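You operate a simulated robot arm through the tools that you are given. There is no shell and no other tool. Be economical: measure what you need, move in short steps, check, and stop when the job is done.

Carry out the task below with a simulated two-armed robot. There is one attempt and no reset: what you move stays moved.

TASK
Check the run-out of the white-grip and green-grip wire samples and clamp the straighter one in the wrap tester.
Fine: a whole turn of the knob for each; lay the white-grip one beside the stand before you seat the other; press neither. Set down upright: white-grip wire sample.

The check looks at the end state, three seconds after you hand in, the way a careful person would. Anything else that was tipped, shoved, dropped, spilled or broken makes it a failure.

THE ROBOT
Two 7-joint arms with two-finger parallel grippers on one trunk, on a base that drives. Base frame: it is fixed to the floor where the robot stands at the start and does not move with it; the origin is under the middle of the robot, x ahead of it, y to its left, z up. Readings come in mm, degrees, newtons and seconds.
The left shoulder is at the start at [50, 165, 1255], the right one opposite. With the tool pointing down near the work surface each hand reaches from about 100 to 680 mm from the robot's upright axis, wherever it stands, measured 20 degrees to its own side. Places, roughly: blue-grip wire sample [250, 2250, 1000]; green-grip wire sample (8x3x3 cm) [500, 300, 1200]; grey run-out knob [500, -100, 1200]; red-grip wire sample [250, 2250, 1000]; rest of the straightening stand [500, 200, 1200]; rest of the wrap tester [200, 1900, 1000]; white-grip wire sample (8x3x3 cm) [500, 200, 1200]; wrap tester crank [200, 1700, 1000]; yellow wrap clamp [200, 1900, 1000]; yellow-grip wire sample [250, 2250, 1000]. Payload 3.91 kg a hand.
Tool frame (each hand has its own): the origin (TCP) lies between the finger pads and is the grasp point; the fingertips stand 30 mm ahead of it; z points along the fingers, y is the line along which they close. The gripper opens to 110 mm. The fingers are 20 mm wide and 10 mm thick; the gripper's body (48 by 112 mm) begins 55 mm behind the TCP.
Orientation is told as [roll, pitch, yaw] about the base's x, y, z axes, in that order, counted from this pose: with the fingers straight down and closing along the base's y, the tool's x points along the base's -x, its y along +y and its z along -z.

THE INTERFACE
- The arms move only by the tool step_arm. It takes "left_motion", "right_motion" or both (then of equal length, played together; a hand with none holds still); each is a list of rows, each an object (a shift or turn left out is 0, a gripper value left out holds the last) with "delta_rot": the turn, a rotation vector about the tool's x, y, z in degrees, a list of three; "dp": the shift along the tool's x, y, z in mm, a list of three; "gripper": the gripper command, from -1 (shut) to 1 (fully open), values between in proportion. In form: [{"delta_rot": [wx, wy, wz], "dp": [tx, ty, tz], "gripper": gripper}, ...]. A call has 1 to 12 rows; each row shifts and turns the commanded pose from where the row before left it, along the tool's axes as they then stand. Each row takes 0.2 s and may step no farther than 50 mm and 8.6 degrees from the row before; otherwise, or with a gripper value out of range, the whole call is refused. Where a pose cannot be reached the arm comes as near as it can. A force on the tool above 90 N (or 10 N above the force at the start of the call, whichever is more), or a blocked arm, ends the call early, and 0.2 s more pass. The fingers move at their own pace (about 45 mm/s each) and stop on an object; they squeeze with about 22 N. The grip force told is the motor's: it shows also when the fingers shut on nothing. Time passes only in rows, and 0.2 s behind the last, so rows that do not move let the fingers close. The reply holds the time, the measured pose of the TCP, the force on the tool along the base axes, the opening and the grip force, in the units named above and with some noise, with the torque about the TCP (base axes, N m) and any sound that the robot's microphone picked up, and new pictures: "pictures" is both (left out), scene, wrist or none (wrist: the cameras of the hands that moved).
- Cameras (640 x 400 px; columns grow to the right, rows downward): "scene" is now at [117, 20.5, 1489.8]; the picture's right is [0.21, -0.98, 0.00], its down [-0.04, -0.01, -1.00] and it looks along [0.98, 0.21, -0.04] (base axes); focal length 214 px, centre (320, 200). "left" rides on the left gripper at [72, -17, -103] in its tool frame; the picture's right is [0.23, 0.97, 0.00], its down [-0.76, 0.18, -0.62] and it looks along [-0.61, 0.14, 0.78] (tool axes); focal length 222 px, centre (320, 200). "right" rides on the right gripper at [72, 17, -103] in its tool frame; the picture's right is [-0.23, 0.97, 0.00], its down [-0.76, -0.18, -0.62] and it looks along [-0.61, -0.14, 0.78] (tool axes); focal length 222 px, centre (320, 200). There is no depth. A picture from a camera that has moved, and an enlarged one, comes with that camera's place and axes in the base frame and with its lens. The place of the scene camera against the robot may be out by one fixed shift of up to 12 mm in any direction.
- raise_lower(by): slides the trunk up (or, below 0, down) by that many mm; the arms and the scene camera ride with it, the base frame stays. It gives what a move gives, with no picture.
- drive_base(legs): drives the robot by 1 to 6 legs, each [ahead, left, turn to the left] in mm, mm and degrees, along the robot's own axes; the way and the turn of a leg run together, so that a leg with both is an arc; at most 1500 mm and 180 degrees a leg. The arms and the cameras ride along, it lands a little off, and it stops where it bumps. It gives what a move gives, and a new picture of the scene camera.
- aim_head(pan, tilt): turns the head with the scene camera to pan (to the left, within 80 degrees either way) and tilt (down, from -29 to 69), counted from straight ahead of the robot. It gives what a move gives, and a new picture of the scene camera.
- zoom(camera, box): a new picture of the part [left, top, right, bottom] of that camera's present view, enlarged. No time passes.
- job_done(): hands the job in; it is judged then, once.

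Go step by step. Nothing tells you exact positions but the pictures and the camera data: compare them with the known pose of the tool, close in by small moves and look again before you grip or let go. The budget is 120 turns and 260 pictures, counting those below and the enlarged ones. Unless the task says otherwise, let go and move clear before handing in, and close with one line.

The tools are called after "Emit:" as a command line: name --argument value ..., lists and objects as JSON in quotes. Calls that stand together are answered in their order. step_arm: Moves the arms, as the interface text tells. Its arguments: {"type":"object","properties":{"left_motion":{"type":"array","items":{"type":"object","properties":{"delta_rot":{"type":"array","items":{"type":"number"}},"dp":{"type":"array","items":{"type":"number"}},"gripper":{"type":"number"}}}},"right_motion":{"type":"array","items":{"type":"object","properties":{"delta_rot":{"type":"array","items":{"type":"number"}},"dp":{"type":"array","items":{"type":"number"}},"gripper":{"type":"number"}}}},"pictures":{"type":"string","enum":["both","scene","wrist","none"]}},"required":[]} The other tools are called the same way: raise_lower (by) slides the trunk up or down; drive_base (legs) drives the base; aim_head (pan, tilt) turns the head that bears the scene camera; zoom (camera, box) takes an enlarged picture of a part of a camera's view; job_done () hands the job in.

At the start:

```text
clock: 0.0
left_ee_pos: [266.8, 230.0, 1464.5]
left_tool_rot: [0.0, 0.0, 0.0]
left_force: [0.1, 0.3, 1.2]
left_ft_torque: [0.0, 0.0, -0.03]
left_width: 110.0
left_finger_force: 0.0
right_ee_pos: [289.5, -1.8, 1484.0]
right_tool_rot: [0.1, -0.1, 0.0]
right_force: [-0.7, 0.0, -0.2]
right_ft_torque: [-0.01, 0.02, 0.01]
right_width: 110.0
right_finger_force: 0.0
trunk travel left (down, up): [-475.0, 28.0]
robot x, y, heading: [3.3, 3.7, -0.3]
head pan, tilt: [12.2, 2.1]
```

scene: 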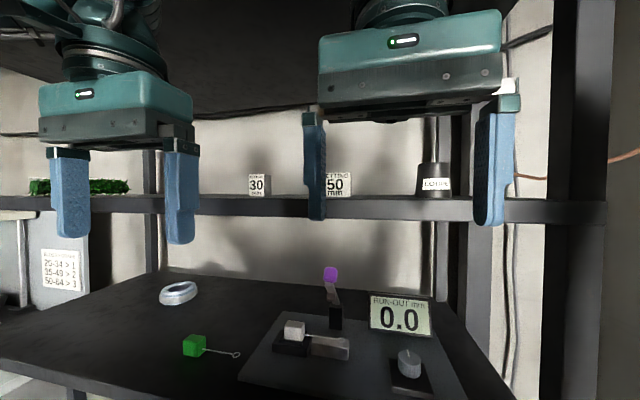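
right: 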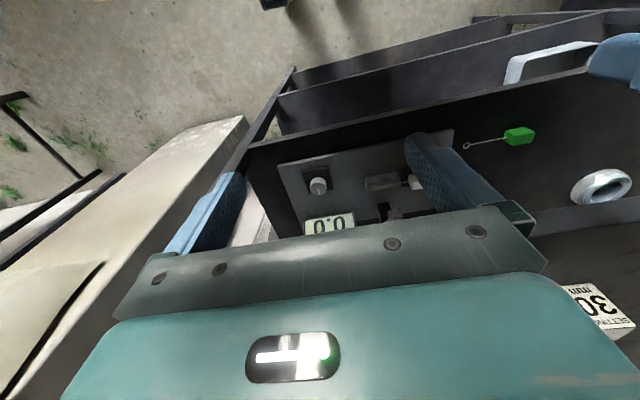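
left: 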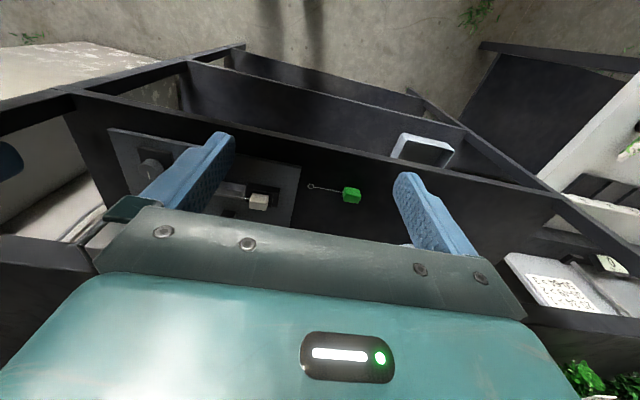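

I see the stand with the white-grip sample seated, the green one to its left, the knob at right and a run-out display. I'll look closer at it all first.

Emit:
aim_head --pan 0 --tilt 35

Emit:
zoom --camera "scene" --box '[160, 140, 480, 340]'

Emit:
zoom --camera "left" --box '[100, 100, 420, 300]'

```text
clock: 1.0
left_ee_pos: [267.5, 229.2, 1463.5]
left_tool_rot: [0.0, 0.0, 0.0]
left_force: [-1.0, -0.7, 0.1]
left_ft_torque: [0.01, 0.01, -0.01]
left_width: 109.9
left_finger_force: 0.0
right_ee_pos: [287.9, -3.1, 1485.0]
right_tool_rot: [0.0, 0.0, 0.0]
right_force: [-0.5, 0.0, -0.5]
right_ft_torque: [-0.01, -0.02, 0.02]
right_width: 110.3
right_finger_force: 0.1
trunk travel left (down, up): [-475.0, 28.0]
robot x, y, heading: [-2.5, -0.8, 0.1]
head pan, tilt: [0.0, 35.0]
camera scene: at [116.3, 1.3, 1437.0], right [0.0, -1.0, 0.0], down [-0.57, 0.0, -0.82], along [0.82, 0.0, -0.57], focal length 214 px, centre (320, 200)
```

scene: 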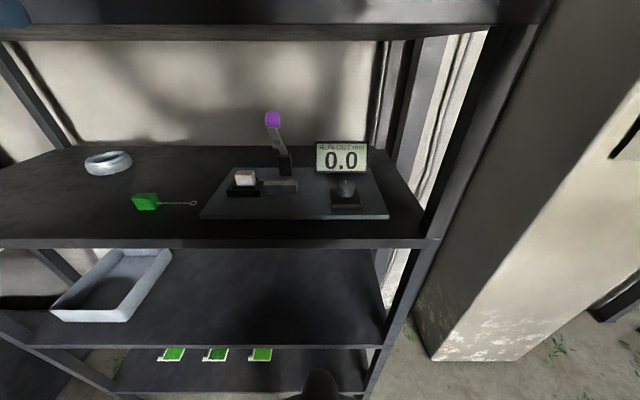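

```text
2.00 times, centred on (320, 240) of scene
camera zoom: at [116.3, 1.3, 1437.0], right [0.0, -1.0, 0.0], down [-0.57, 0.0, -0.82], along [0.82, 0.0, -0.57], focal length 429 px, centre (320, 120)
```

zoom: 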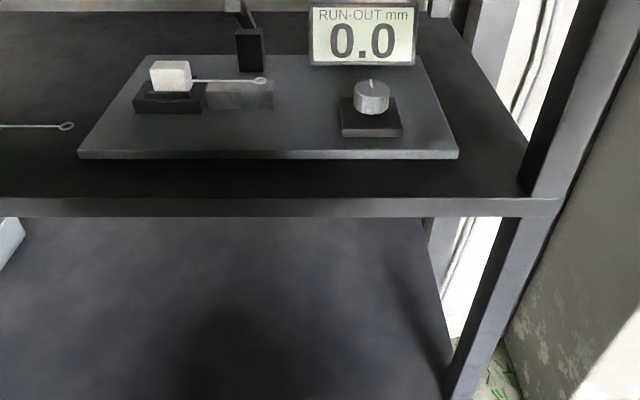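

```text
2.00 times, centred on (260, 200) of left
camera zoom: at [193.6, 213.5, 1568.6], right [-0.23, 0.97, 0.0], down [0.76, 0.18, 0.62], along [0.61, 0.14, -0.78], focal length 444 px, centre (440, 200)
```

zoom: 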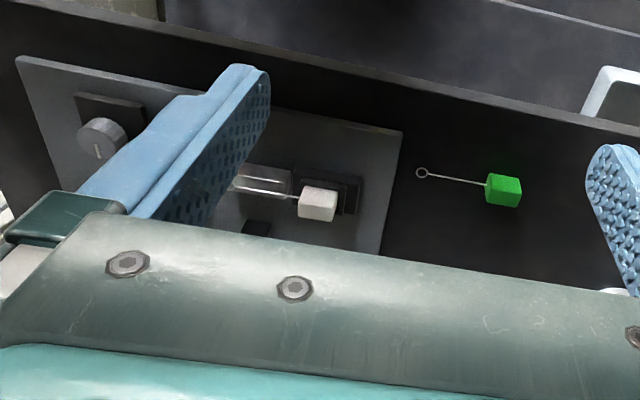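

Shelf top comes out near z≈1190, with the upper shelf's underside near 1455, so the hands must reach in tilted. I'll bring the right hand down in front of the shelf, tilted 45° forward, toward the knob near [460, -50, 1225].

Emit:
step_arm --right_motion '[{"dp": [0, -25, 45]}, {"dp": [0, -25, 45]}, {"dp": [0, 0, 45]}, {"dp": [0, 0, 45]}, {"delta_rot": [0, -7.5, 0]}, {"delta_rot": [0, -7.5, 0]}, {"delta_rot": [0, -7.5, 0]}, {"delta_rot": [0, -7.5, 0]}, {"delta_rot": [0, -7.5, 0]}, {"delta_rot": [0, -7.5, 0]}, {}]'

Emit:
zoom --camera "scene" --box '[190, 90, 430, 240]'

```text
refused: row 1 steps farther than a row can; nothing moved
```

```text
2.67 times, centred on (310, 165) of scene
camera zoom: at [116.3, 1.3, 1437.0], right [0.0, -1.0, 0.0], down [-0.57, 0.0, -0.82], along [0.82, 0.0, -0.57], focal length 572 px, centre (347, 293)
```

zoom: 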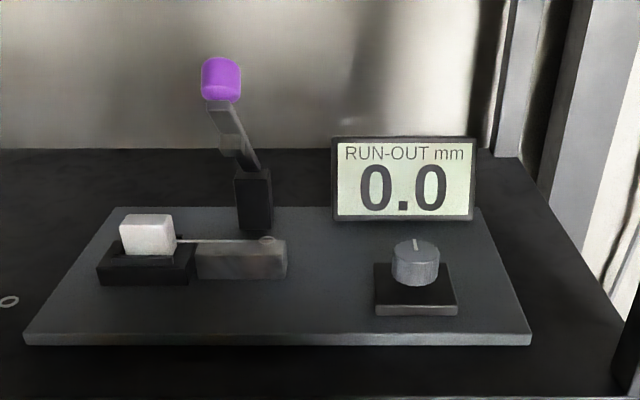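

Row too long; I'll repeat the same move with shorter steps.

Emit:
step_arm --right_motion '[{"dp": [0, -25, 40]}, {"dp": [0, -25, 40]}, {"dp": [0, 0, 48]}, {"dp": [0, 0, 48]}, {"delta_rot": [0, -7.5, 0]}, {"delta_rot": [0, -7.5, 0]}, {"delta_rot": [0, -7.5, 0]}, {"delta_rot": [0, -7.5, 0]}, {"delta_rot": [0, -7.5, 0]}, {"delta_rot": [0, -7.5, 0]}, {}]'

```text
clock: 3.4
left_ee_pos: [266.9, 230.2, 1463.3]
left_tool_rot: [0.1, -0.1, 0.0]
left_force: [0.6, -0.2, 0.0]
left_ft_torque: [0.0, -0.02, 0.0]
left_width: 110.2
left_finger_force: 0.1
right_ee_pos: [292.8, -54.6, 1306.6]
right_tool_rot: [0.4, -44.0, -1.3]
right_force: [0.1, 0.6, -0.1]
right_ft_torque: [-0.02, 0.01, -0.01]
right_width: 110.0
right_finger_force: 0.1
trunk travel left (down, up): [-475.0, 28.0]
robot x, y, heading: [1.1, 1.8, -0.0]
head pan, tilt: [0.0, 35.0]
camera scene: at [117.1, -2.8, 1439.2], right [-0.05, -1.0, 0.0], down [-0.55, 0.03, -0.83], along [0.83, -0.04, -0.55], focal length 214 px, centre (320, 200)
camera right: at [167.7, -34.6, 1330.3], right [0.18, 0.97, 0.16], down [0.11, -0.18, 0.98], along [0.98, -0.16, -0.14], focal length 222 px, centre (320, 200)
```

scene: 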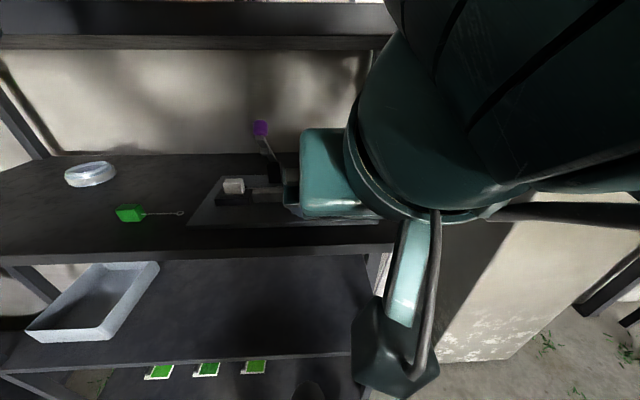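
right: 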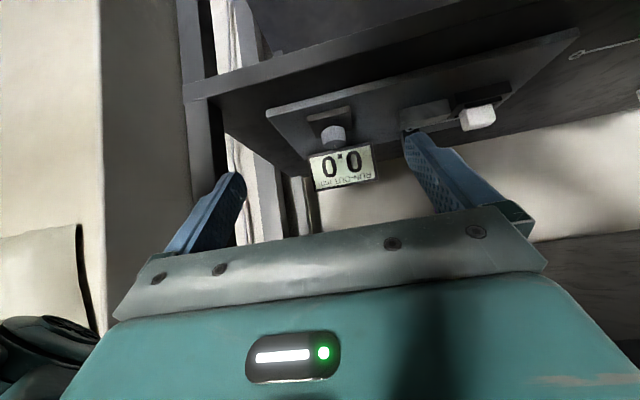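

From the two wrist cameras the knob is near [481, -51, 1195] and the shelf top near 1160. I'll zoom in on it with the wrist camera.

Emit:
zoom --camera "right" --box '[260, 80, 420, 180]'

```text
4.00 times, centred on (340, 130) of right
camera zoom: at [167.7, -34.6, 1330.3], right [0.18, 0.97, 0.16], down [0.11, -0.18, 0.98], along [0.98, -0.16, -0.14], focal length 888 px, centre (240, 480)
```

zoom: 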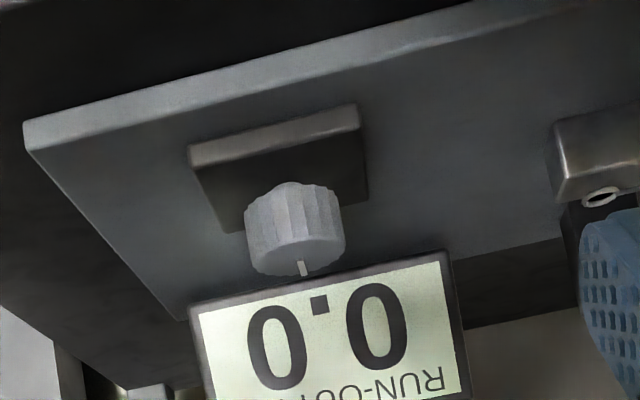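

Knob ≈37 mm across, top ≈1208, its mark pointing back. I'll flatten the right hand to 30° below horizontal and come up in front of it.

Emit:
step_arm --right_motion '[{"delta_rot": [0, -8, 0]}, {"delta_rot": [0, -8, 0], "gripper": 0.3}, {"dp": [0, 2, 40]}, {"dp": [0, 1, 40]}, {"dp": [0, 0, 40]}, {}, {}]'

Emit:
zoom --camera "right" --box '[220, 60, 460, 210]'

```text
clock: 5.0
left_ee_pos: [266.5, 229.8, 1464.5]
left_tool_rot: [0.0, -0.1, 0.1]
left_force: [-0.1, 0.4, -0.3]
left_ft_torque: [0.03, 0.01, -0.02]
left_width: 109.8
left_finger_force: 0.1
right_ee_pos: [393.9, -50.7, 1249.8]
right_tool_rot: [0.0, -61.1, 0.0]
right_force: [0.2, -0.2, 0.1]
right_ft_torque: [0.01, -0.02, 0.01]
right_width: 71.6
right_finger_force: 0.0
trunk travel left (down, up): [-475.0, 28.0]
robot x, y, heading: [4.2, 4.1, -0.0]
head pan, tilt: [0.0, 35.0]
camera scene: at [116.5, 1.2, 1436.9], right [0.0, -1.0, 0.0], down [-0.57, 0.0, -0.82], along [0.82, 0.0, -0.57], focal length 214 px, centre (320, 200)
camera right: at [267.4, -34.2, 1236.2], right [0.11, 0.97, 0.2], down [-0.18, -0.18, 0.97], along [0.98, -0.14, 0.15], focal length 222 px, centre (320, 200)
```

scene: 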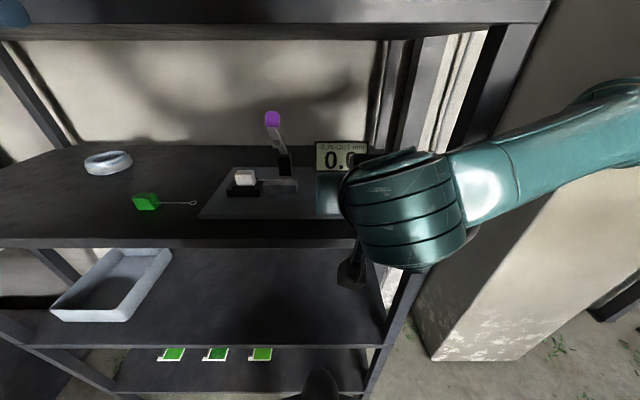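
right: 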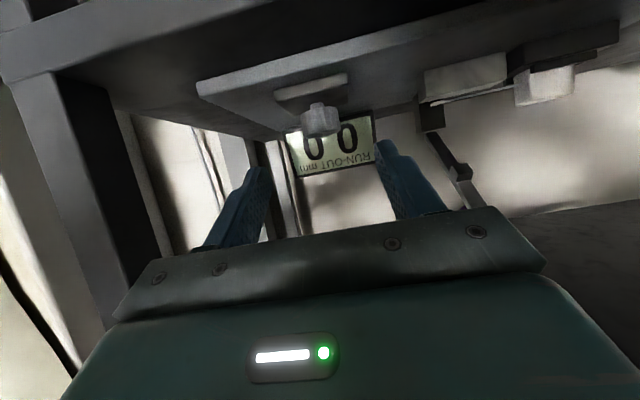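

```text
2.67 times, centred on (340, 135) of right
camera zoom: at [267.4, -34.2, 1236.2], right [0.11, 0.97, 0.2], down [-0.18, -0.18, 0.97], along [0.98, -0.14, 0.15], focal length 592 px, centre (267, 373)
```

zoom: 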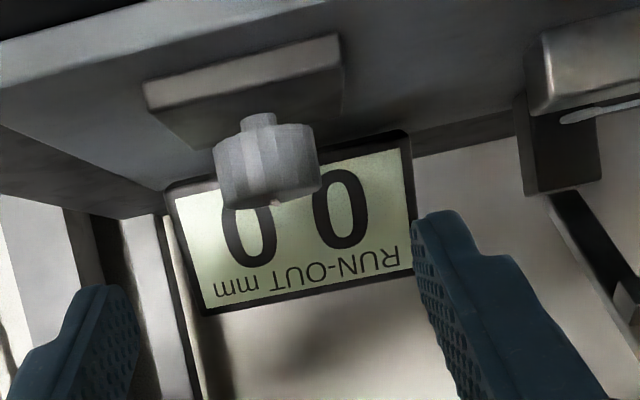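

Knob centre refined to about [478, -50, 1195]. I'll slide in along the fingers and close on it.

Emit:
step_arm --right_motion '[{"dp": [1, 0, 40]}, {"dp": [1, 0, 30]}, {"dp": [1, 0, 15]}, {}, {"gripper": -1}, {}, {}, {}]'

Emit:
zoom --camera "right" --box '[220, 60, 460, 210]'

```text
clock: 6.8
left_ee_pos: [268.6, 231.2, 1464.7]
left_tool_rot: [-0.1, 0.1, -0.1]
left_force: [-0.3, 0.2, -0.5]
left_ft_torque: [-0.01, 0.0, -0.05]
left_width: 110.0
left_finger_force: 0.1
right_ee_pos: [467.4, -50.5, 1205.1]
right_tool_rot: [0.0, -61.0, 0.2]
right_force: [1.3, 4.6, -2.4]
right_ft_torque: [0.04, -0.13, 0.06]
right_width: 33.3
right_finger_force: 44.7
trunk travel left (down, up): [-475.0, 28.0]
robot x, y, heading: [1.2, 1.4, -0.0]
head pan, tilt: [0.0, 35.0]
camera scene: at [116.6, 2.1, 1436.9], right [0.0, -1.0, 0.0], down [-0.57, 0.0, -0.82], along [0.82, 0.0, -0.57], focal length 214 px, centre (320, 200)
camera right: at [340.0, -33.5, 1191.9], right [0.11, 0.97, 0.2], down [-0.18, -0.18, 0.97], along [0.98, -0.14, 0.15], focal length 222 px, centre (320, 200)
```

scene: 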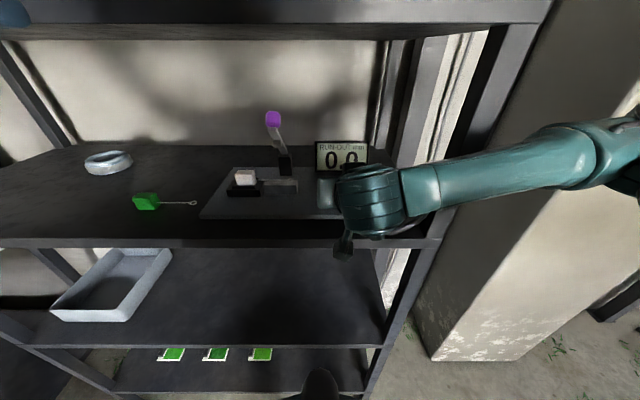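
right: 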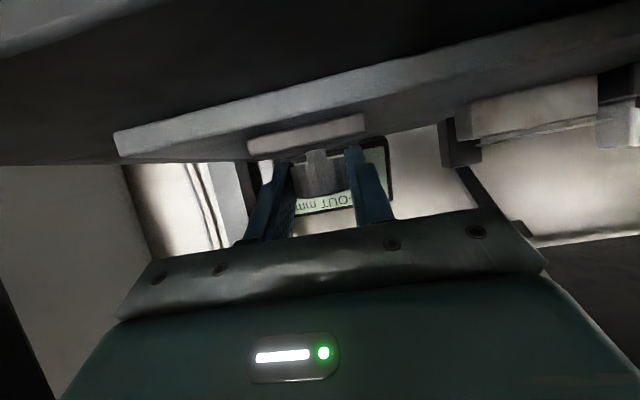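

```text
2.67 times, centred on (340, 135) of right
camera zoom: at [340.0, -33.5, 1191.9], right [0.11, 0.97, 0.2], down [-0.18, -0.18, 0.97], along [0.98, -0.14, 0.15], focal length 592 px, centre (267, 373)
```

zoom: 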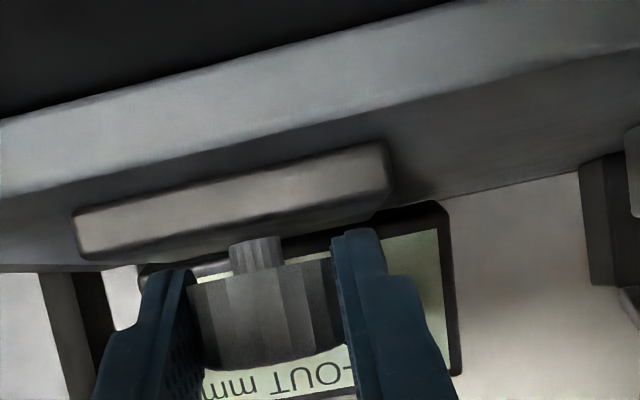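

Grip is on the knob (33 mm). I'll swing the hand around the knob's vertical axis, 40° clockwise first, and look.

Emit:
step_arm --right_motion '[{"delta_rot": [7, 0, 3.88], "dp": [0, 1.5, 0]}, {"delta_rot": [7, 0, 3.88], "dp": [0, 1.5, 0]}, {"delta_rot": [7, 0, 3.88], "dp": [0, 1.5, 0]}, {"delta_rot": [7, 0, 3.88], "dp": [0, 1.5, 0]}, {"delta_rot": [7, 0, 3.88], "dp": [0, 1.5, 0]}, {}]' --pictures "scene"

Emit:
zoom --camera "scene" --box '[220, 90, 460, 240]'

```text
clock: 8.2
left_ee_pos: [264.7, 226.3, 1466.2]
left_tool_rot: [0.2, -0.1, 0.0]
left_force: [-0.1, -1.1, 1.1]
left_ft_torque: [0.02, -0.02, 0.0]
left_width: 109.9
left_finger_force: 0.0
right_ee_pos: [469.1, -41.7, 1204.4]
right_tool_rot: [2.2, -60.5, -40.9]
right_force: [26.3, 63.6, 3.4]
right_ft_torque: [-0.72, 0.85, 1.15]
right_width: 33.8
right_finger_force: 45.4
trunk travel left (down, up): [-475.0, 28.0]
robot x, y, heading: [1.5, 1.1, 0.1]
head pan, tilt: [0.0, 35.0]
camera scene: at [113.8, -2.5, 1436.9], right [0.0, -1.0, 0.0], down [-0.57, 0.0, -0.82], along [0.82, 0.0, -0.57], focal length 214 px, centre (320, 200)
```

scene: 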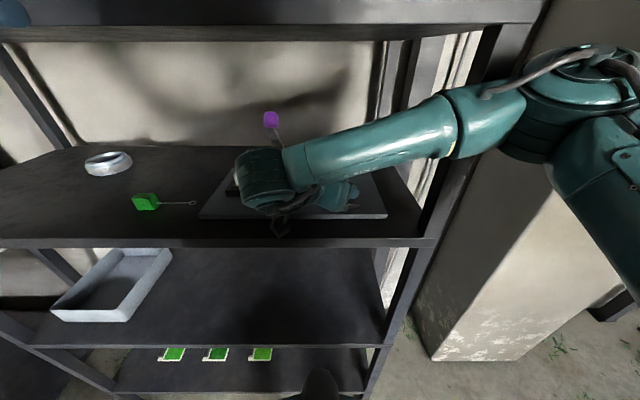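

```text
2.67 times, centred on (340, 165) of scene
camera zoom: at [113.8, -2.5, 1436.9], right [0.0, -1.0, 0.0], down [-0.57, 0.0, -0.82], along [0.82, 0.0, -0.57], focal length 572 px, centre (267, 293)
```

zoom: 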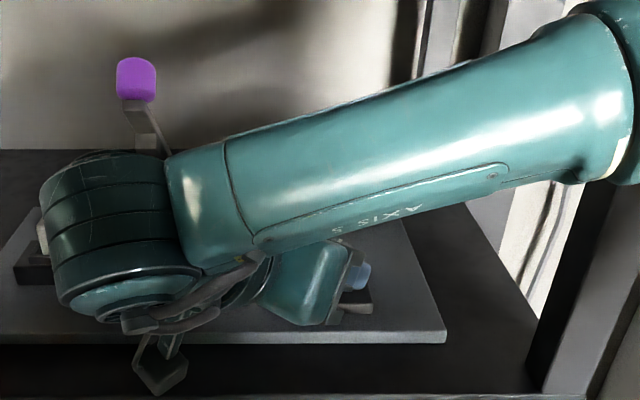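

The turn built up a side force of about 65 N, so the knob axis lies a little farther ahead than assumed. I'll ease the hand sideways and check.

Emit:
step_arm --right_motion '[{"dp": [0, 2, 0]}, {}]' --pictures "wrist"

```text
clock: 8.8
left_ee_pos: [263.0, 227.3, 1464.9]
left_tool_rot: [0.2, -0.1, 0.0]
left_force: [-0.6, 0.0, 0.3]
left_ft_torque: [0.0, -0.01, 0.01]
left_width: 110.0
left_finger_force: 0.0
right_ee_pos: [467.3, -42.6, 1206.5]
right_tool_rot: [1.6, -60.5, -40.8]
right_force: [21.0, 50.7, -1.5]
right_ft_torque: [0.15, 0.74, 0.78]
right_width: 33.9
right_finger_force: 45.0
trunk travel left (down, up): [-475.0, 28.0]
robot x, y, heading: [-0.3, -0.2, -0.2]
head pan, tilt: [0.0, 35.0]
camera right: at [380.7, 52.0, 1193.5], right [0.7, 0.68, 0.21], down [-0.25, -0.04, 0.97], along [0.67, -0.73, 0.14], focal length 222 px, centre (320, 200)
```

right: 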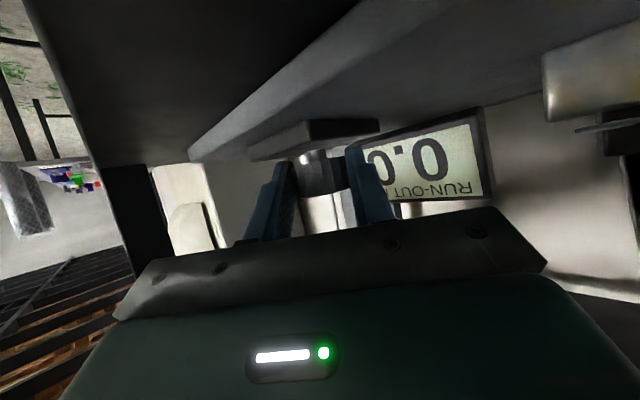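

Emit:
step_arm --right_motion '[{"dp": [0, 2.5, 0]}, {"dp": [0, 2.5, 0]}, {}]' --pictures "none"

Emit:
zoom --camera "right" --box '[220, 100, 460, 250]'

```text
clock: 9.6
left_ee_pos: [262.9, 225.2, 1466.9]
left_tool_rot: [0.1, -0.2, 0.1]
left_force: [0.3, -0.5, -0.1]
left_ft_torque: [0.0, 0.04, 0.02]
left_width: 110.0
left_finger_force: 0.0
right_ee_pos: [468.2, -41.8, 1206.7]
right_tool_rot: [0.2, -60.7, -40.1]
right_force: [-13.1, 8.7, -21.0]
right_ft_torque: [0.99, 0.81, 0.02]
right_width: 33.7
right_finger_force: 44.6
trunk travel left (down, up): [-475.0, 28.0]
robot x, y, heading: [-3.1, -2.4, -0.0]
head pan, tilt: [0.0, 35.0]
```

```text
2.67 times, centred on (340, 175) of right
camera zoom: at [382.0, 53.1, 1193.1], right [0.71, 0.67, 0.2], down [-0.25, -0.03, 0.97], along [0.66, -0.74, 0.15], focal length 592 px, centre (267, 267)
```

zoom: 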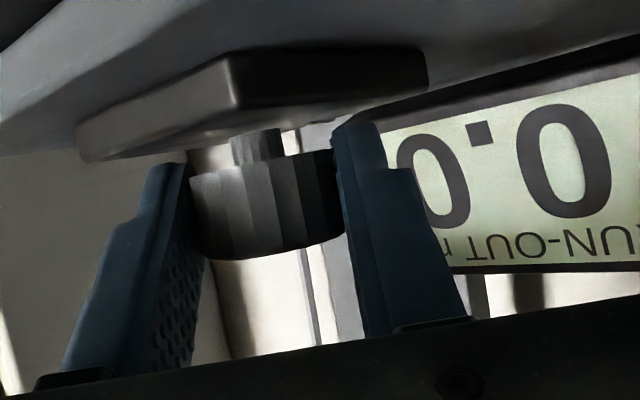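

Force is now low; the knob axis works out at about [480, -50] (13 mm ahead of the TCP). I'll release, swing back to the right side and look before regripping.

Emit:
step_arm --right_motion '[{"gripper": 0.05}, {}, {}, {"delta_rot": [-7.43, 0, -4.12], "dp": [0, -1.9, 0]}, {"delta_rot": [-7.43, 0, -4.12], "dp": [0, -1.9, 0]}, {"delta_rot": [-7.43, 0, -4.12], "dp": [0, -1.9, 0]}, {"delta_rot": [-7.43, 0, -4.12], "dp": [0, -1.9, 0]}, {"delta_rot": [-7.43, 0, -4.12], "dp": [0, -1.9, 0]}, {"delta_rot": [-7.43, 0, -4.12], "dp": [0, -1.9, 0]}, {"delta_rot": [-7.43, 0, -4.12], "dp": [0, -1.9, 0]}, {}]'

Emit:
zoom --camera "right" --box '[220, 100, 460, 250]'

```text
clock: 12.0
left_ee_pos: [267.2, 231.1, 1464.8]
left_tool_rot: [0.1, 0.0, 0.0]
left_force: [-0.6, 0.5, -0.5]
left_ft_torque: [0.02, 0.0, -0.01]
left_width: 109.9
left_finger_force: 0.1
right_ee_pos: [469.0, -48.2, 1205.2]
right_tool_rot: [-0.1, -61.2, 19.7]
right_force: [-0.2, 0.7, 0.6]
right_ft_torque: [-0.02, 0.0, 0.01]
right_width: 57.9
right_finger_force: 0.0
trunk travel left (down, up): [-475.0, 28.0]
robot x, y, heading: [-4.7, 0.2, 0.1]
head pan, tilt: [0.0, 35.0]
camera scene: at [116.2, 1.9, 1437.0], right [0.0, -1.0, 0.0], down [-0.57, 0.0, -0.82], along [0.82, 0.0, -0.57], focal length 214 px, centre (320, 200)
camera right: at [344.3, -73.8, 1192.2], right [-0.22, 0.95, 0.2], down [-0.11, -0.23, 0.97], along [0.97, 0.19, 0.15], focal length 222 px, centre (320, 200)
```

scene: 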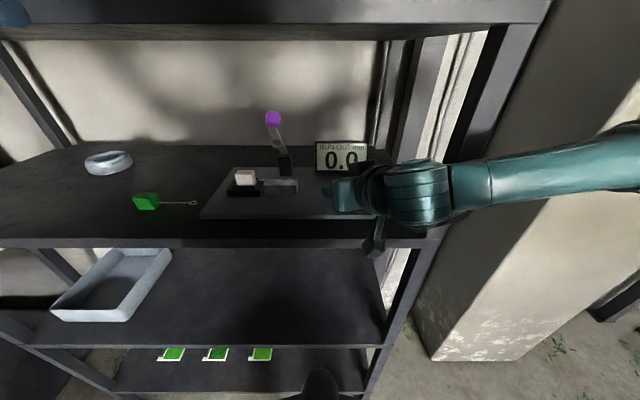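
right: 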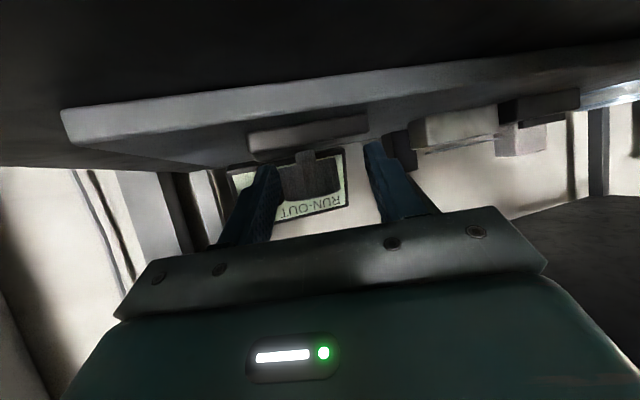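

```text
2.67 times, centred on (340, 175) of right
camera zoom: at [344.3, -73.8, 1192.2], right [-0.22, 0.95, 0.2], down [-0.11, -0.23, 0.97], along [0.97, 0.19, 0.15], focal length 592 px, centre (267, 267)
```

zoom: 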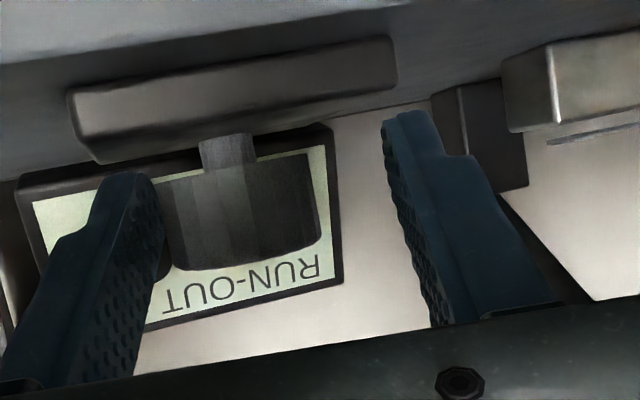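

The hand sits about 6 mm too far left of the knob centre; I'll correct, turn a bit further right, close and swing 76° clockwise.

Emit:
step_arm --right_motion '[{"dp": [1.6, -5.9, -3]}, {"delta_rot": [-7.43, 0, -4.12], "dp": [0, -1.9, 0]}, {}, {"gripper": -1}, {}, {}, {}]' --pictures "none"

```text
clock: 13.6
left_ee_pos: [266.8, 230.2, 1463.6]
left_tool_rot: [0.1, 0.0, 0.1]
left_force: [0.7, -0.3, 0.1]
left_ft_torque: [0.01, 0.01, 0.0]
left_width: 110.2
left_finger_force: 0.0
right_ee_pos: [468.4, -56.0, 1206.4]
right_tool_rot: [0.0, -61.0, 28.0]
right_force: [-2.7, 2.7, -2.6]
right_ft_torque: [0.38, -0.31, 0.05]
right_width: 33.9
right_finger_force: 44.9
trunk travel left (down, up): [-475.0, 28.0]
robot x, y, heading: [-0.5, 2.0, 0.0]
head pan, tilt: [0.0, 35.0]
```

Emit:
step_arm --right_motion '[{"delta_rot": [7.43, 0, 4.12], "dp": [0, 2.1, 0]}, {"delta_rot": [7.43, 0, 4.12], "dp": [0, 2.1, 0]}, {"delta_rot": [7.43, 0, 4.12], "dp": [0, 2.1, 0]}, {"delta_rot": [7.43, 0, 4.12], "dp": [0, 2.1, 0]}, {"delta_rot": [7.43, 0, 4.12], "dp": [0, 2.1, 0]}, {}]' --pictures "wrist"

```text
clock: 15.0
left_ee_pos: [268.4, 229.8, 1464.0]
left_tool_rot: [0.1, 0.1, 0.0]
left_force: [0.8, 0.4, 0.3]
left_ft_torque: [0.0, 0.05, 0.01]
left_width: 110.2
left_finger_force: 0.1
right_ee_pos: [467.4, -49.6, 1206.7]
right_tool_rot: [0.2, -61.0, -14.8]
right_force: [7.3, 0.3, 4.6]
right_ft_torque: [-0.19, 0.13, 0.01]
right_width: 33.6
right_finger_force: 45.3
trunk travel left (down, up): [-475.0, 28.0]
robot x, y, heading: [-1.6, 2.0, -0.0]
head pan, tilt: [0.0, 35.0]
camera right: at [349.6, 1.2, 1192.9], right [0.35, 0.91, 0.2], down [-0.22, -0.13, 0.97], along [0.91, -0.39, 0.15], focal length 222 px, centre (320, 200)
```

right: 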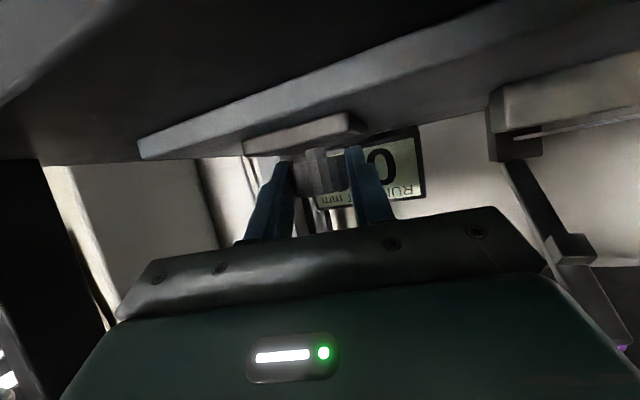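

Emit:
step_arm --right_motion '[{"delta_rot": [7.43, 0, 4.12], "dp": [0, 2.1, 0]}, {"delta_rot": [7.43, 0, 4.12], "dp": [0, 2.1, 0]}, {"delta_rot": [7.43, 0, 4.12], "dp": [0, 2.1, 0]}, {}]' --pictures "none"

Emit:
zoom --camera "right" --box '[220, 100, 460, 250]'

```text
clock: 16.0
left_ee_pos: [263.1, 227.5, 1465.8]
left_tool_rot: [0.1, -0.2, 0.1]
left_force: [0.2, 1.1, -0.1]
left_ft_torque: [0.0, 0.01, 0.0]
left_width: 109.9
left_finger_force: 0.1
right_ee_pos: [468.4, -40.8, 1206.3]
right_tool_rot: [1.9, -60.7, -41.2]
right_force: [26.1, 50.1, 4.1]
right_ft_torque: [-0.02, 0.48, 0.87]
right_width: 33.8
right_finger_force: 44.6
trunk travel left (down, up): [-475.0, 28.0]
robot x, y, heading: [-3.4, 0.5, 0.0]
head pan, tilt: [0.0, 35.0]
```

```text
2.67 times, centred on (340, 175) of right
camera zoom: at [380.6, 52.2, 1193.7], right [0.7, 0.68, 0.21], down [-0.25, -0.04, 0.97], along [0.67, -0.73, 0.14], focal length 592 px, centre (267, 267)
```

zoom: 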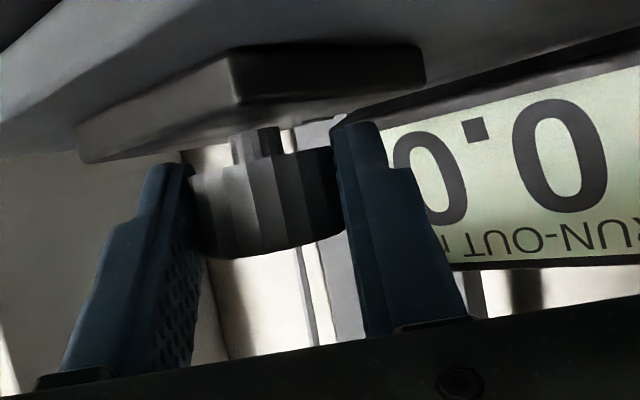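

Beyond about -35° the forearm seems to press the right-hand post, so I'll keep the swings between +28° and -31°. Releasing and going back.

Emit:
step_arm --right_motion '[{"delta_rot": [-7.43, 0, -4.12], "dp": [0, -2, 0]}, {"gripper": 0.05}, {}, {}, {"delta_rot": [-7.43, 0, -4.12], "dp": [0, -2.1, 0]}, {"delta_rot": [-7.43, 0, -4.12], "dp": [0, -2.1, 0]}, {"delta_rot": [-7.43, 0, -4.12], "dp": [0, -2.1, 0]}, {"delta_rot": [-7.43, 0, -4.12], "dp": [0, -2.1, 0]}, {"delta_rot": [-7.43, 0, -4.12], "dp": [0, -2.1, 0]}, {"delta_rot": [-7.43, 0, -4.12], "dp": [0, -2.1, 0]}, {"delta_rot": [-7.43, 0, -4.12], "dp": [0, -2.1, 0]}, {}]' --pictures "none"

Emit:
zoom --camera "right" --box '[220, 100, 460, 250]'

```text
clock: 18.6
left_ee_pos: [268.1, 231.0, 1464.2]
left_tool_rot: [0.1, 0.0, 0.0]
left_force: [-0.3, 0.4, 0.5]
left_ft_torque: [-0.02, -0.02, -0.01]
left_width: 110.1
left_finger_force: 0.0
right_ee_pos: [466.6, -58.3, 1207.2]
right_tool_rot: [0.0, -61.0, 28.1]
right_force: [0.6, 0.2, -0.2]
right_ft_torque: [0.02, -0.02, -0.01]
right_width: 57.8
right_finger_force: 0.0
trunk travel left (down, up): [-475.0, 28.0]
robot x, y, heading: [-5.8, 1.9, -0.0]
head pan, tilt: [0.0, 35.0]
```

```text
2.67 times, centred on (340, 175) of right
camera zoom: at [346.5, -100.7, 1193.1], right [-0.36, 0.91, 0.2], down [-0.07, -0.24, 0.97], along [0.93, 0.34, 0.15], focal length 592 px, centre (267, 267)
```

zoom: 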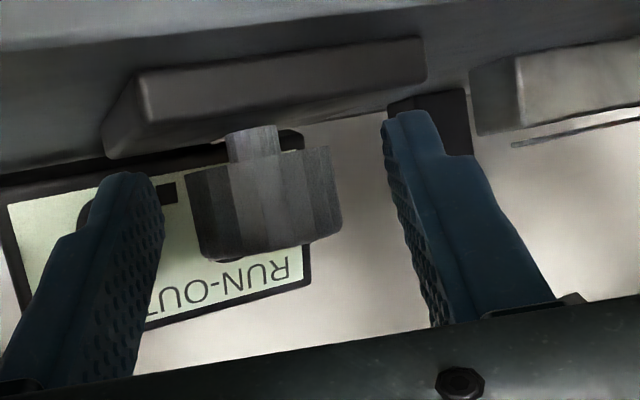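

Centred. Now close and swing 60° clockwise again.

Emit:
step_arm --right_motion '[{"gripper": -1}, {}, {}, {"delta_rot": [7.43, 0, 4.12], "dp": [0, 2, 0]}, {"delta_rot": [7.43, 0, 4.12], "dp": [0, 2, 0]}, {"delta_rot": [7.43, 0, 4.12], "dp": [0, 2, 0]}, {"delta_rot": [7.43, 0, 4.12], "dp": [0, 2, 0]}, {"delta_rot": [7.43, 0, 4.12], "dp": [0, 2, 0]}, {"delta_rot": [7.43, 0, 4.12], "dp": [0, 2, 0]}, {"delta_rot": [7.43, 0, 4.12], "dp": [0, 2, 0]}, {}]' --pictures "none"

Emit:
step_arm --right_motion '[{"gripper": 0.05}, {}, {}, {"delta_rot": [-7.43, 0, -4.12], "dp": [0, -2, 0]}, {"delta_rot": [-7.43, 0, -4.12], "dp": [0, -2, 0]}, {"delta_rot": [-7.43, 0, -4.12], "dp": [0, -2, 0]}, {"delta_rot": [-7.43, 0, -4.12], "dp": [0, -2, 0]}, {"delta_rot": [-7.43, 0, -4.12], "dp": [0, -2, 0]}, {"delta_rot": [-7.43, 0, -4.12], "dp": [0, -2, 0]}, {"delta_rot": [-7.43, 0, -4.12], "dp": [0, -2, 0]}, {}]' --pictures "scene"

Emit:
zoom --camera "right" --box '[220, 100, 460, 250]'

```text
clock: 21.0
left_ee_pos: [263.9, 232.9, 1465.1]
left_tool_rot: [-0.2, 0.0, 0.1]
left_force: [1.2, 0.1, -0.5]
left_ft_torque: [0.02, -0.02, -0.01]
left_width: 109.9
left_finger_force: 0.0
right_ee_pos: [463.7, -41.9, 1207.5]
right_tool_rot: [0.2, -61.1, -31.6]
right_force: [4.6, 17.5, 2.5]
right_ft_torque: [-0.05, -0.99, 0.36]
right_width: 33.5
right_finger_force: 45.0
trunk travel left (down, up): [-475.0, 28.0]
robot x, y, heading: [-1.0, 2.4, 0.0]
head pan, tilt: [0.0, 35.0]
```

```text
clock: 23.4
left_ee_pos: [266.9, 230.6, 1464.7]
left_tool_rot: [0.0, -0.1, -0.1]
left_force: [0.8, -0.5, -0.1]
left_ft_torque: [0.0, 0.02, 0.0]
left_width: 109.9
left_finger_force: 0.2
right_ee_pos: [464.4, -57.2, 1205.4]
right_tool_rot: [-0.1, -61.0, 28.1]
right_force: [-0.4, -0.5, 0.0]
right_ft_torque: [-0.03, 0.0, 0.02]
right_width: 57.7
right_finger_force: 0.2
trunk travel left (down, up): [-475.0, 28.0]
robot x, y, heading: [1.8, -4.4, -0.1]
head pan, tilt: [0.0, 35.0]
camera scene: at [116.3, 1.8, 1437.0], right [0.0, -1.0, 0.0], down [-0.57, 0.0, -0.82], along [0.82, 0.0, -0.57], focal length 214 px, centre (320, 200)
```

scene: 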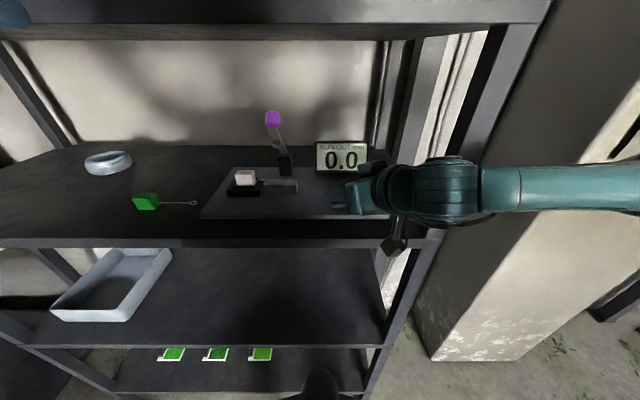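

```text
2.67 times, centred on (340, 175) of right
camera zoom: at [344.9, -100.7, 1192.4], right [-0.36, 0.91, 0.2], down [-0.07, -0.24, 0.97], along [0.93, 0.34, 0.15], focal length 592 px, centre (267, 267)
```

zoom: 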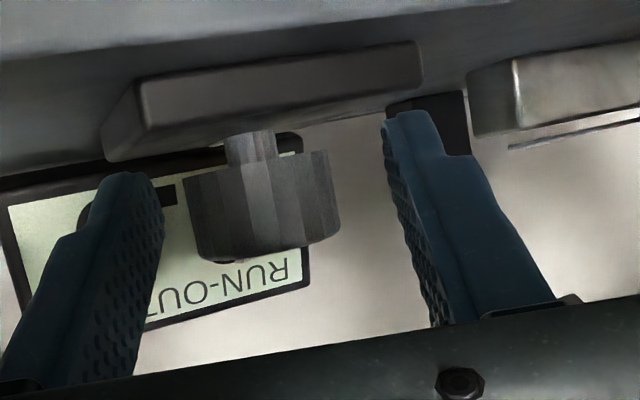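

Checking that the knob and the sample actually turned.

Emit:
zoom --camera "scene" --box '[200, 100, 400, 225]'

```text
3.20 times, centred on (300, 162) of scene
camera zoom: at [116.3, 1.8, 1437.0], right [0.0, -1.0, 0.0], down [-0.57, 0.0, -0.82], along [0.82, 0.0, -0.57], focal length 686 px, centre (384, 320)
```

zoom: 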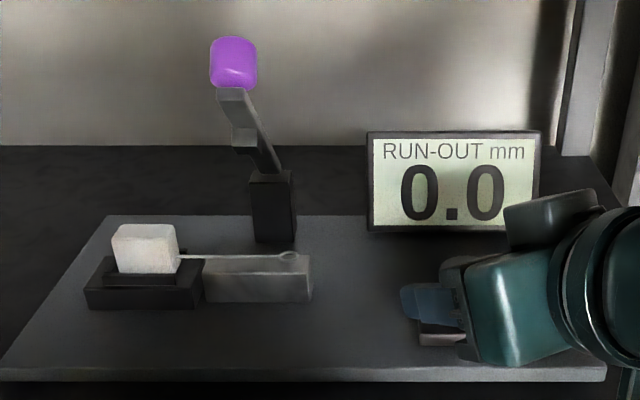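

Emit:
step_arm --right_motion '[{"gripper": -1, "dp": [-1.7, 0, 3]}, {}, {}, {"delta_rot": [7.43, 0, 4.12], "dp": [0, 2, 0]}, {"delta_rot": [7.43, 0, 4.12], "dp": [0, 2, 0]}, {"delta_rot": [7.43, 0, 4.12], "dp": [0, 2, 0]}, {"delta_rot": [7.43, 0, 4.12], "dp": [0, 2, 0]}, {"delta_rot": [7.43, 0, 4.12], "dp": [0, 2, 0]}, {"delta_rot": [7.43, 0, 4.12], "dp": [0, 2, 0]}, {"delta_rot": [7.43, 0, 4.12], "dp": [0, 2, 0]}, {}]' --pictures "none"

Emit:
step_arm --right_motion '[{"gripper": 0.05}, {}, {}, {"delta_rot": [-7.43, 0, -4.12], "dp": [0, -2, 0]}, {"delta_rot": [-7.43, 0, -4.12], "dp": [0, -2, 0]}, {"delta_rot": [-7.43, 0, -4.12], "dp": [0, -2, 0]}, {"delta_rot": [-7.43, 0, -4.12], "dp": [0, -2, 0]}, {"delta_rot": [-7.43, 0, -4.12], "dp": [0, -2, 0]}, {"delta_rot": [-7.43, 0, -4.12], "dp": [0, -2, 0]}, {"delta_rot": [-7.43, 0, -4.12], "dp": [0, -2, 0]}, {}]' --pictures "none"

Emit:
zoom --camera "scene" --box '[200, 100, 400, 225]'

Emit:
zoom --camera "right" --box '[220, 100, 460, 250]'

```text
clock: 25.8
left_ee_pos: [263.3, 230.8, 1464.3]
left_tool_rot: [0.0, -0.1, 0.0]
left_force: [-0.2, 0.3, 0.4]
left_ft_torque: [-0.03, 0.03, 0.01]
left_width: 109.8
left_finger_force: 0.0
right_ee_pos: [464.6, -40.2, 1206.0]
right_tool_rot: [0.0, -61.2, -31.4]
right_force: [5.5, 7.5, -1.2]
right_ft_torque: [-0.21, -1.26, 0.21]
right_width: 33.6
right_finger_force: 45.3
trunk travel left (down, up): [-475.0, 28.0]
robot x, y, heading: [3.2, 1.6, -0.1]
head pan, tilt: [0.0, 35.0]
```

```text
clock: 28.2
left_ee_pos: [267.4, 230.3, 1463.2]
left_tool_rot: [0.0, 0.0, -0.1]
left_force: [0.3, 0.8, -0.5]
left_ft_torque: [-0.03, 0.01, 0.02]
left_width: 109.7
left_finger_force: 0.1
right_ee_pos: [465.4, -55.8, 1205.2]
right_tool_rot: [-0.1, -60.9, 28.0]
right_force: [-0.4, 0.3, -0.4]
right_ft_torque: [-0.01, -0.02, 0.02]
right_width: 57.8
right_finger_force: 0.1
trunk travel left (down, up): [-475.0, 28.0]
robot x, y, heading: [1.2, -1.0, -0.2]
head pan, tilt: [0.0, 35.0]
```

```text
3.20 times, centred on (300, 162) of scene
camera zoom: at [116.2, 1.8, 1437.0], right [0.0, -1.0, 0.0], down [-0.57, 0.0, -0.82], along [0.82, 0.0, -0.57], focal length 686 px, centre (384, 320)
```

zoom: 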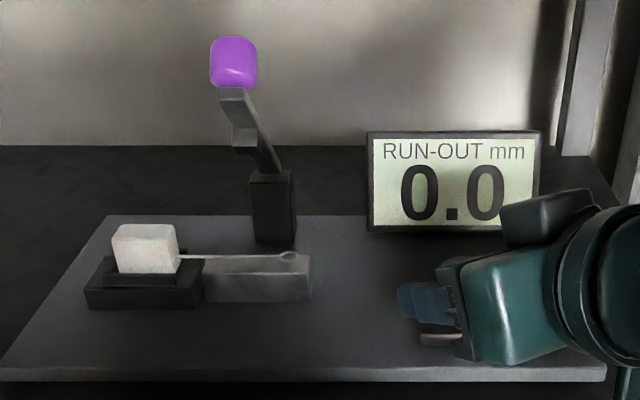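

```text
2.67 times, centred on (340, 175) of right
camera zoom: at [345.9, -98.9, 1192.4], right [-0.36, 0.91, 0.2], down [-0.07, -0.24, 0.97], along [0.93, 0.34, 0.15], focal length 592 px, centre (267, 267)
```

zoom: 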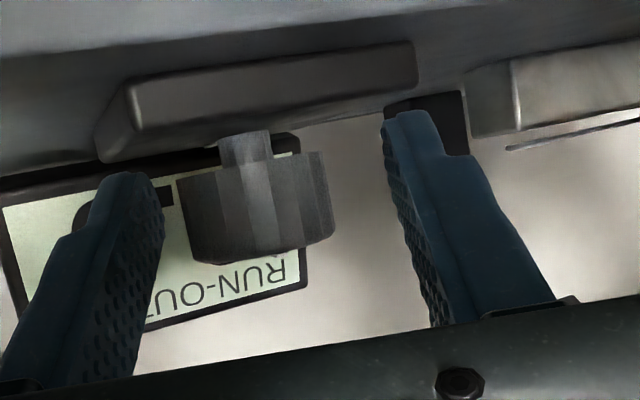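

Emit:
zoom --camera "right" --box '[280, 145, 360, 205]'

Emit:
step_arm --right_motion '[{"gripper": -1, "dp": [-1.2, 0, 2]}, {}, {}, {"delta_rot": [7.43, 0, 4.12], "dp": [0, 2, 0]}, {"delta_rot": [7.43, 0, 4.12], "dp": [0, 2, 0]}, {"delta_rot": [7.43, 0, 4.12], "dp": [0, 2, 0]}, {"delta_rot": [7.43, 0, 4.12], "dp": [0, 2, 0]}, {"delta_rot": [7.43, 0, 4.12], "dp": [0, 2, 0]}, {"delta_rot": [7.43, 0, 4.12], "dp": [0, 2, 0]}, {"delta_rot": [7.43, 0, 4.12], "dp": [0, 2, 0]}, {}]' --pictures "none"

Emit:
step_arm --right_motion '[{"gripper": 0.05}, {}, {}, {"delta_rot": [-7.43, 0, -4.12], "dp": [0, -2, 0]}, {"delta_rot": [-7.43, 0, -4.12], "dp": [0, -2, 0]}, {"delta_rot": [-7.43, 0, -4.12], "dp": [0, -2, 0]}, {"delta_rot": [-7.43, 0, -4.12], "dp": [0, -2, 0]}, {"delta_rot": [-7.43, 0, -4.12], "dp": [0, -2, 0]}, {"delta_rot": [-7.43, 0, -4.12], "dp": [0, -2, 0]}, {"delta_rot": [-7.43, 0, -4.12], "dp": [0, -2, 0]}, {}]' --pictures "scene"

Emit:
zoom --camera "right" --box '[280, 145, 360, 205]'

```text
6.67 times, centred on (320, 175) of right
camera zoom: at [345.9, -98.9, 1192.4], right [-0.36, 0.91, 0.2], down [-0.07, -0.24, 0.97], along [0.93, 0.34, 0.15], focal length 1481 px, centre (320, 367)
```

zoom: 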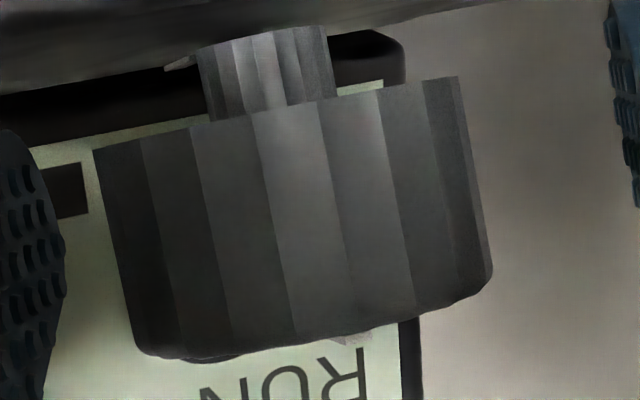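

```text
clock: 30.6
left_ee_pos: [263.1, 231.1, 1464.4]
left_tool_rot: [0.1, 0.0, 0.0]
left_force: [0.2, -1.0, -0.1]
left_ft_torque: [0.0, -0.01, 0.01]
left_width: 109.9
left_finger_force: 0.0
right_ee_pos: [462.7, -41.1, 1207.2]
right_tool_rot: [-0.5, -61.1, -31.1]
right_force: [-19.4, 1.2, -6.8]
right_ft_torque: [-0.28, -0.94, -0.19]
right_width: 33.4
right_finger_force: 44.8
trunk travel left (down, up): [-475.0, 28.0]
robot x, y, heading: [-3.2, 0.3, -0.0]
head pan, tilt: [0.0, 35.0]
```

```text
clock: 33.0
left_ee_pos: [266.8, 231.2, 1463.3]
left_tool_rot: [0.0, 0.0, 0.0]
left_force: [0.6, -0.5, 0.0]
left_ft_torque: [-0.01, 0.03, 0.01]
left_width: 110.0
left_finger_force: 0.0
right_ee_pos: [465.9, -54.6, 1206.6]
right_tool_rot: [-0.1, -61.0, 28.1]
right_force: [-0.1, 0.5, -0.7]
right_ft_torque: [0.01, -0.02, -0.03]
right_width: 57.9
right_finger_force: 0.0
trunk travel left (down, up): [-475.0, 28.0]
robot x, y, heading: [0.8, -0.1, -0.3]
head pan, tilt: [0.0, 35.0]
camera scene: at [116.3, 1.8, 1437.0], right [0.0, -1.0, 0.0], down [-0.57, 0.0, -0.82], along [0.82, 0.0, -0.57], focal length 214 px, centre (320, 200)
```

scene: 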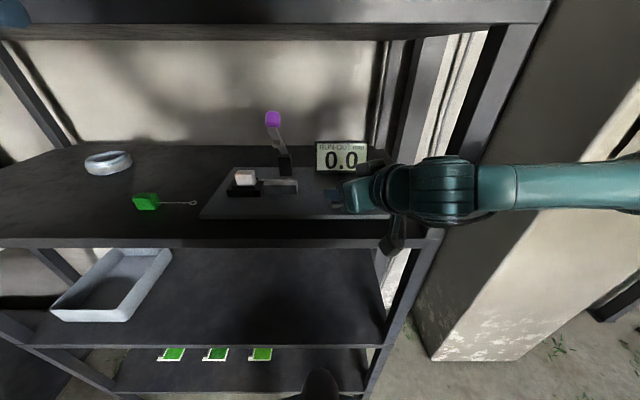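

```text
6.67 times, centred on (320, 175) of right
camera zoom: at [345.8, -97.6, 1192.9], right [-0.36, 0.91, 0.2], down [-0.07, -0.24, 0.97], along [0.93, 0.34, 0.15], focal length 1481 px, centre (320, 367)
```

zoom: 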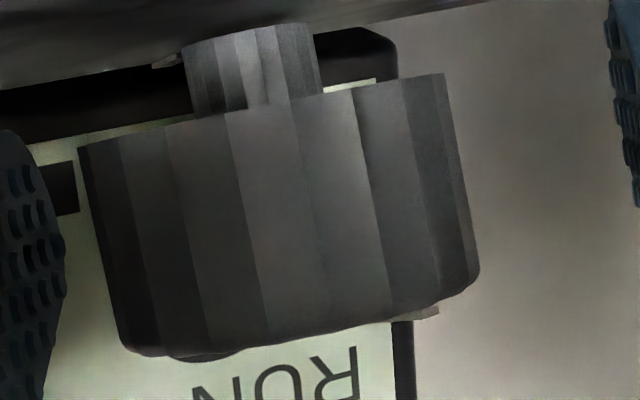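

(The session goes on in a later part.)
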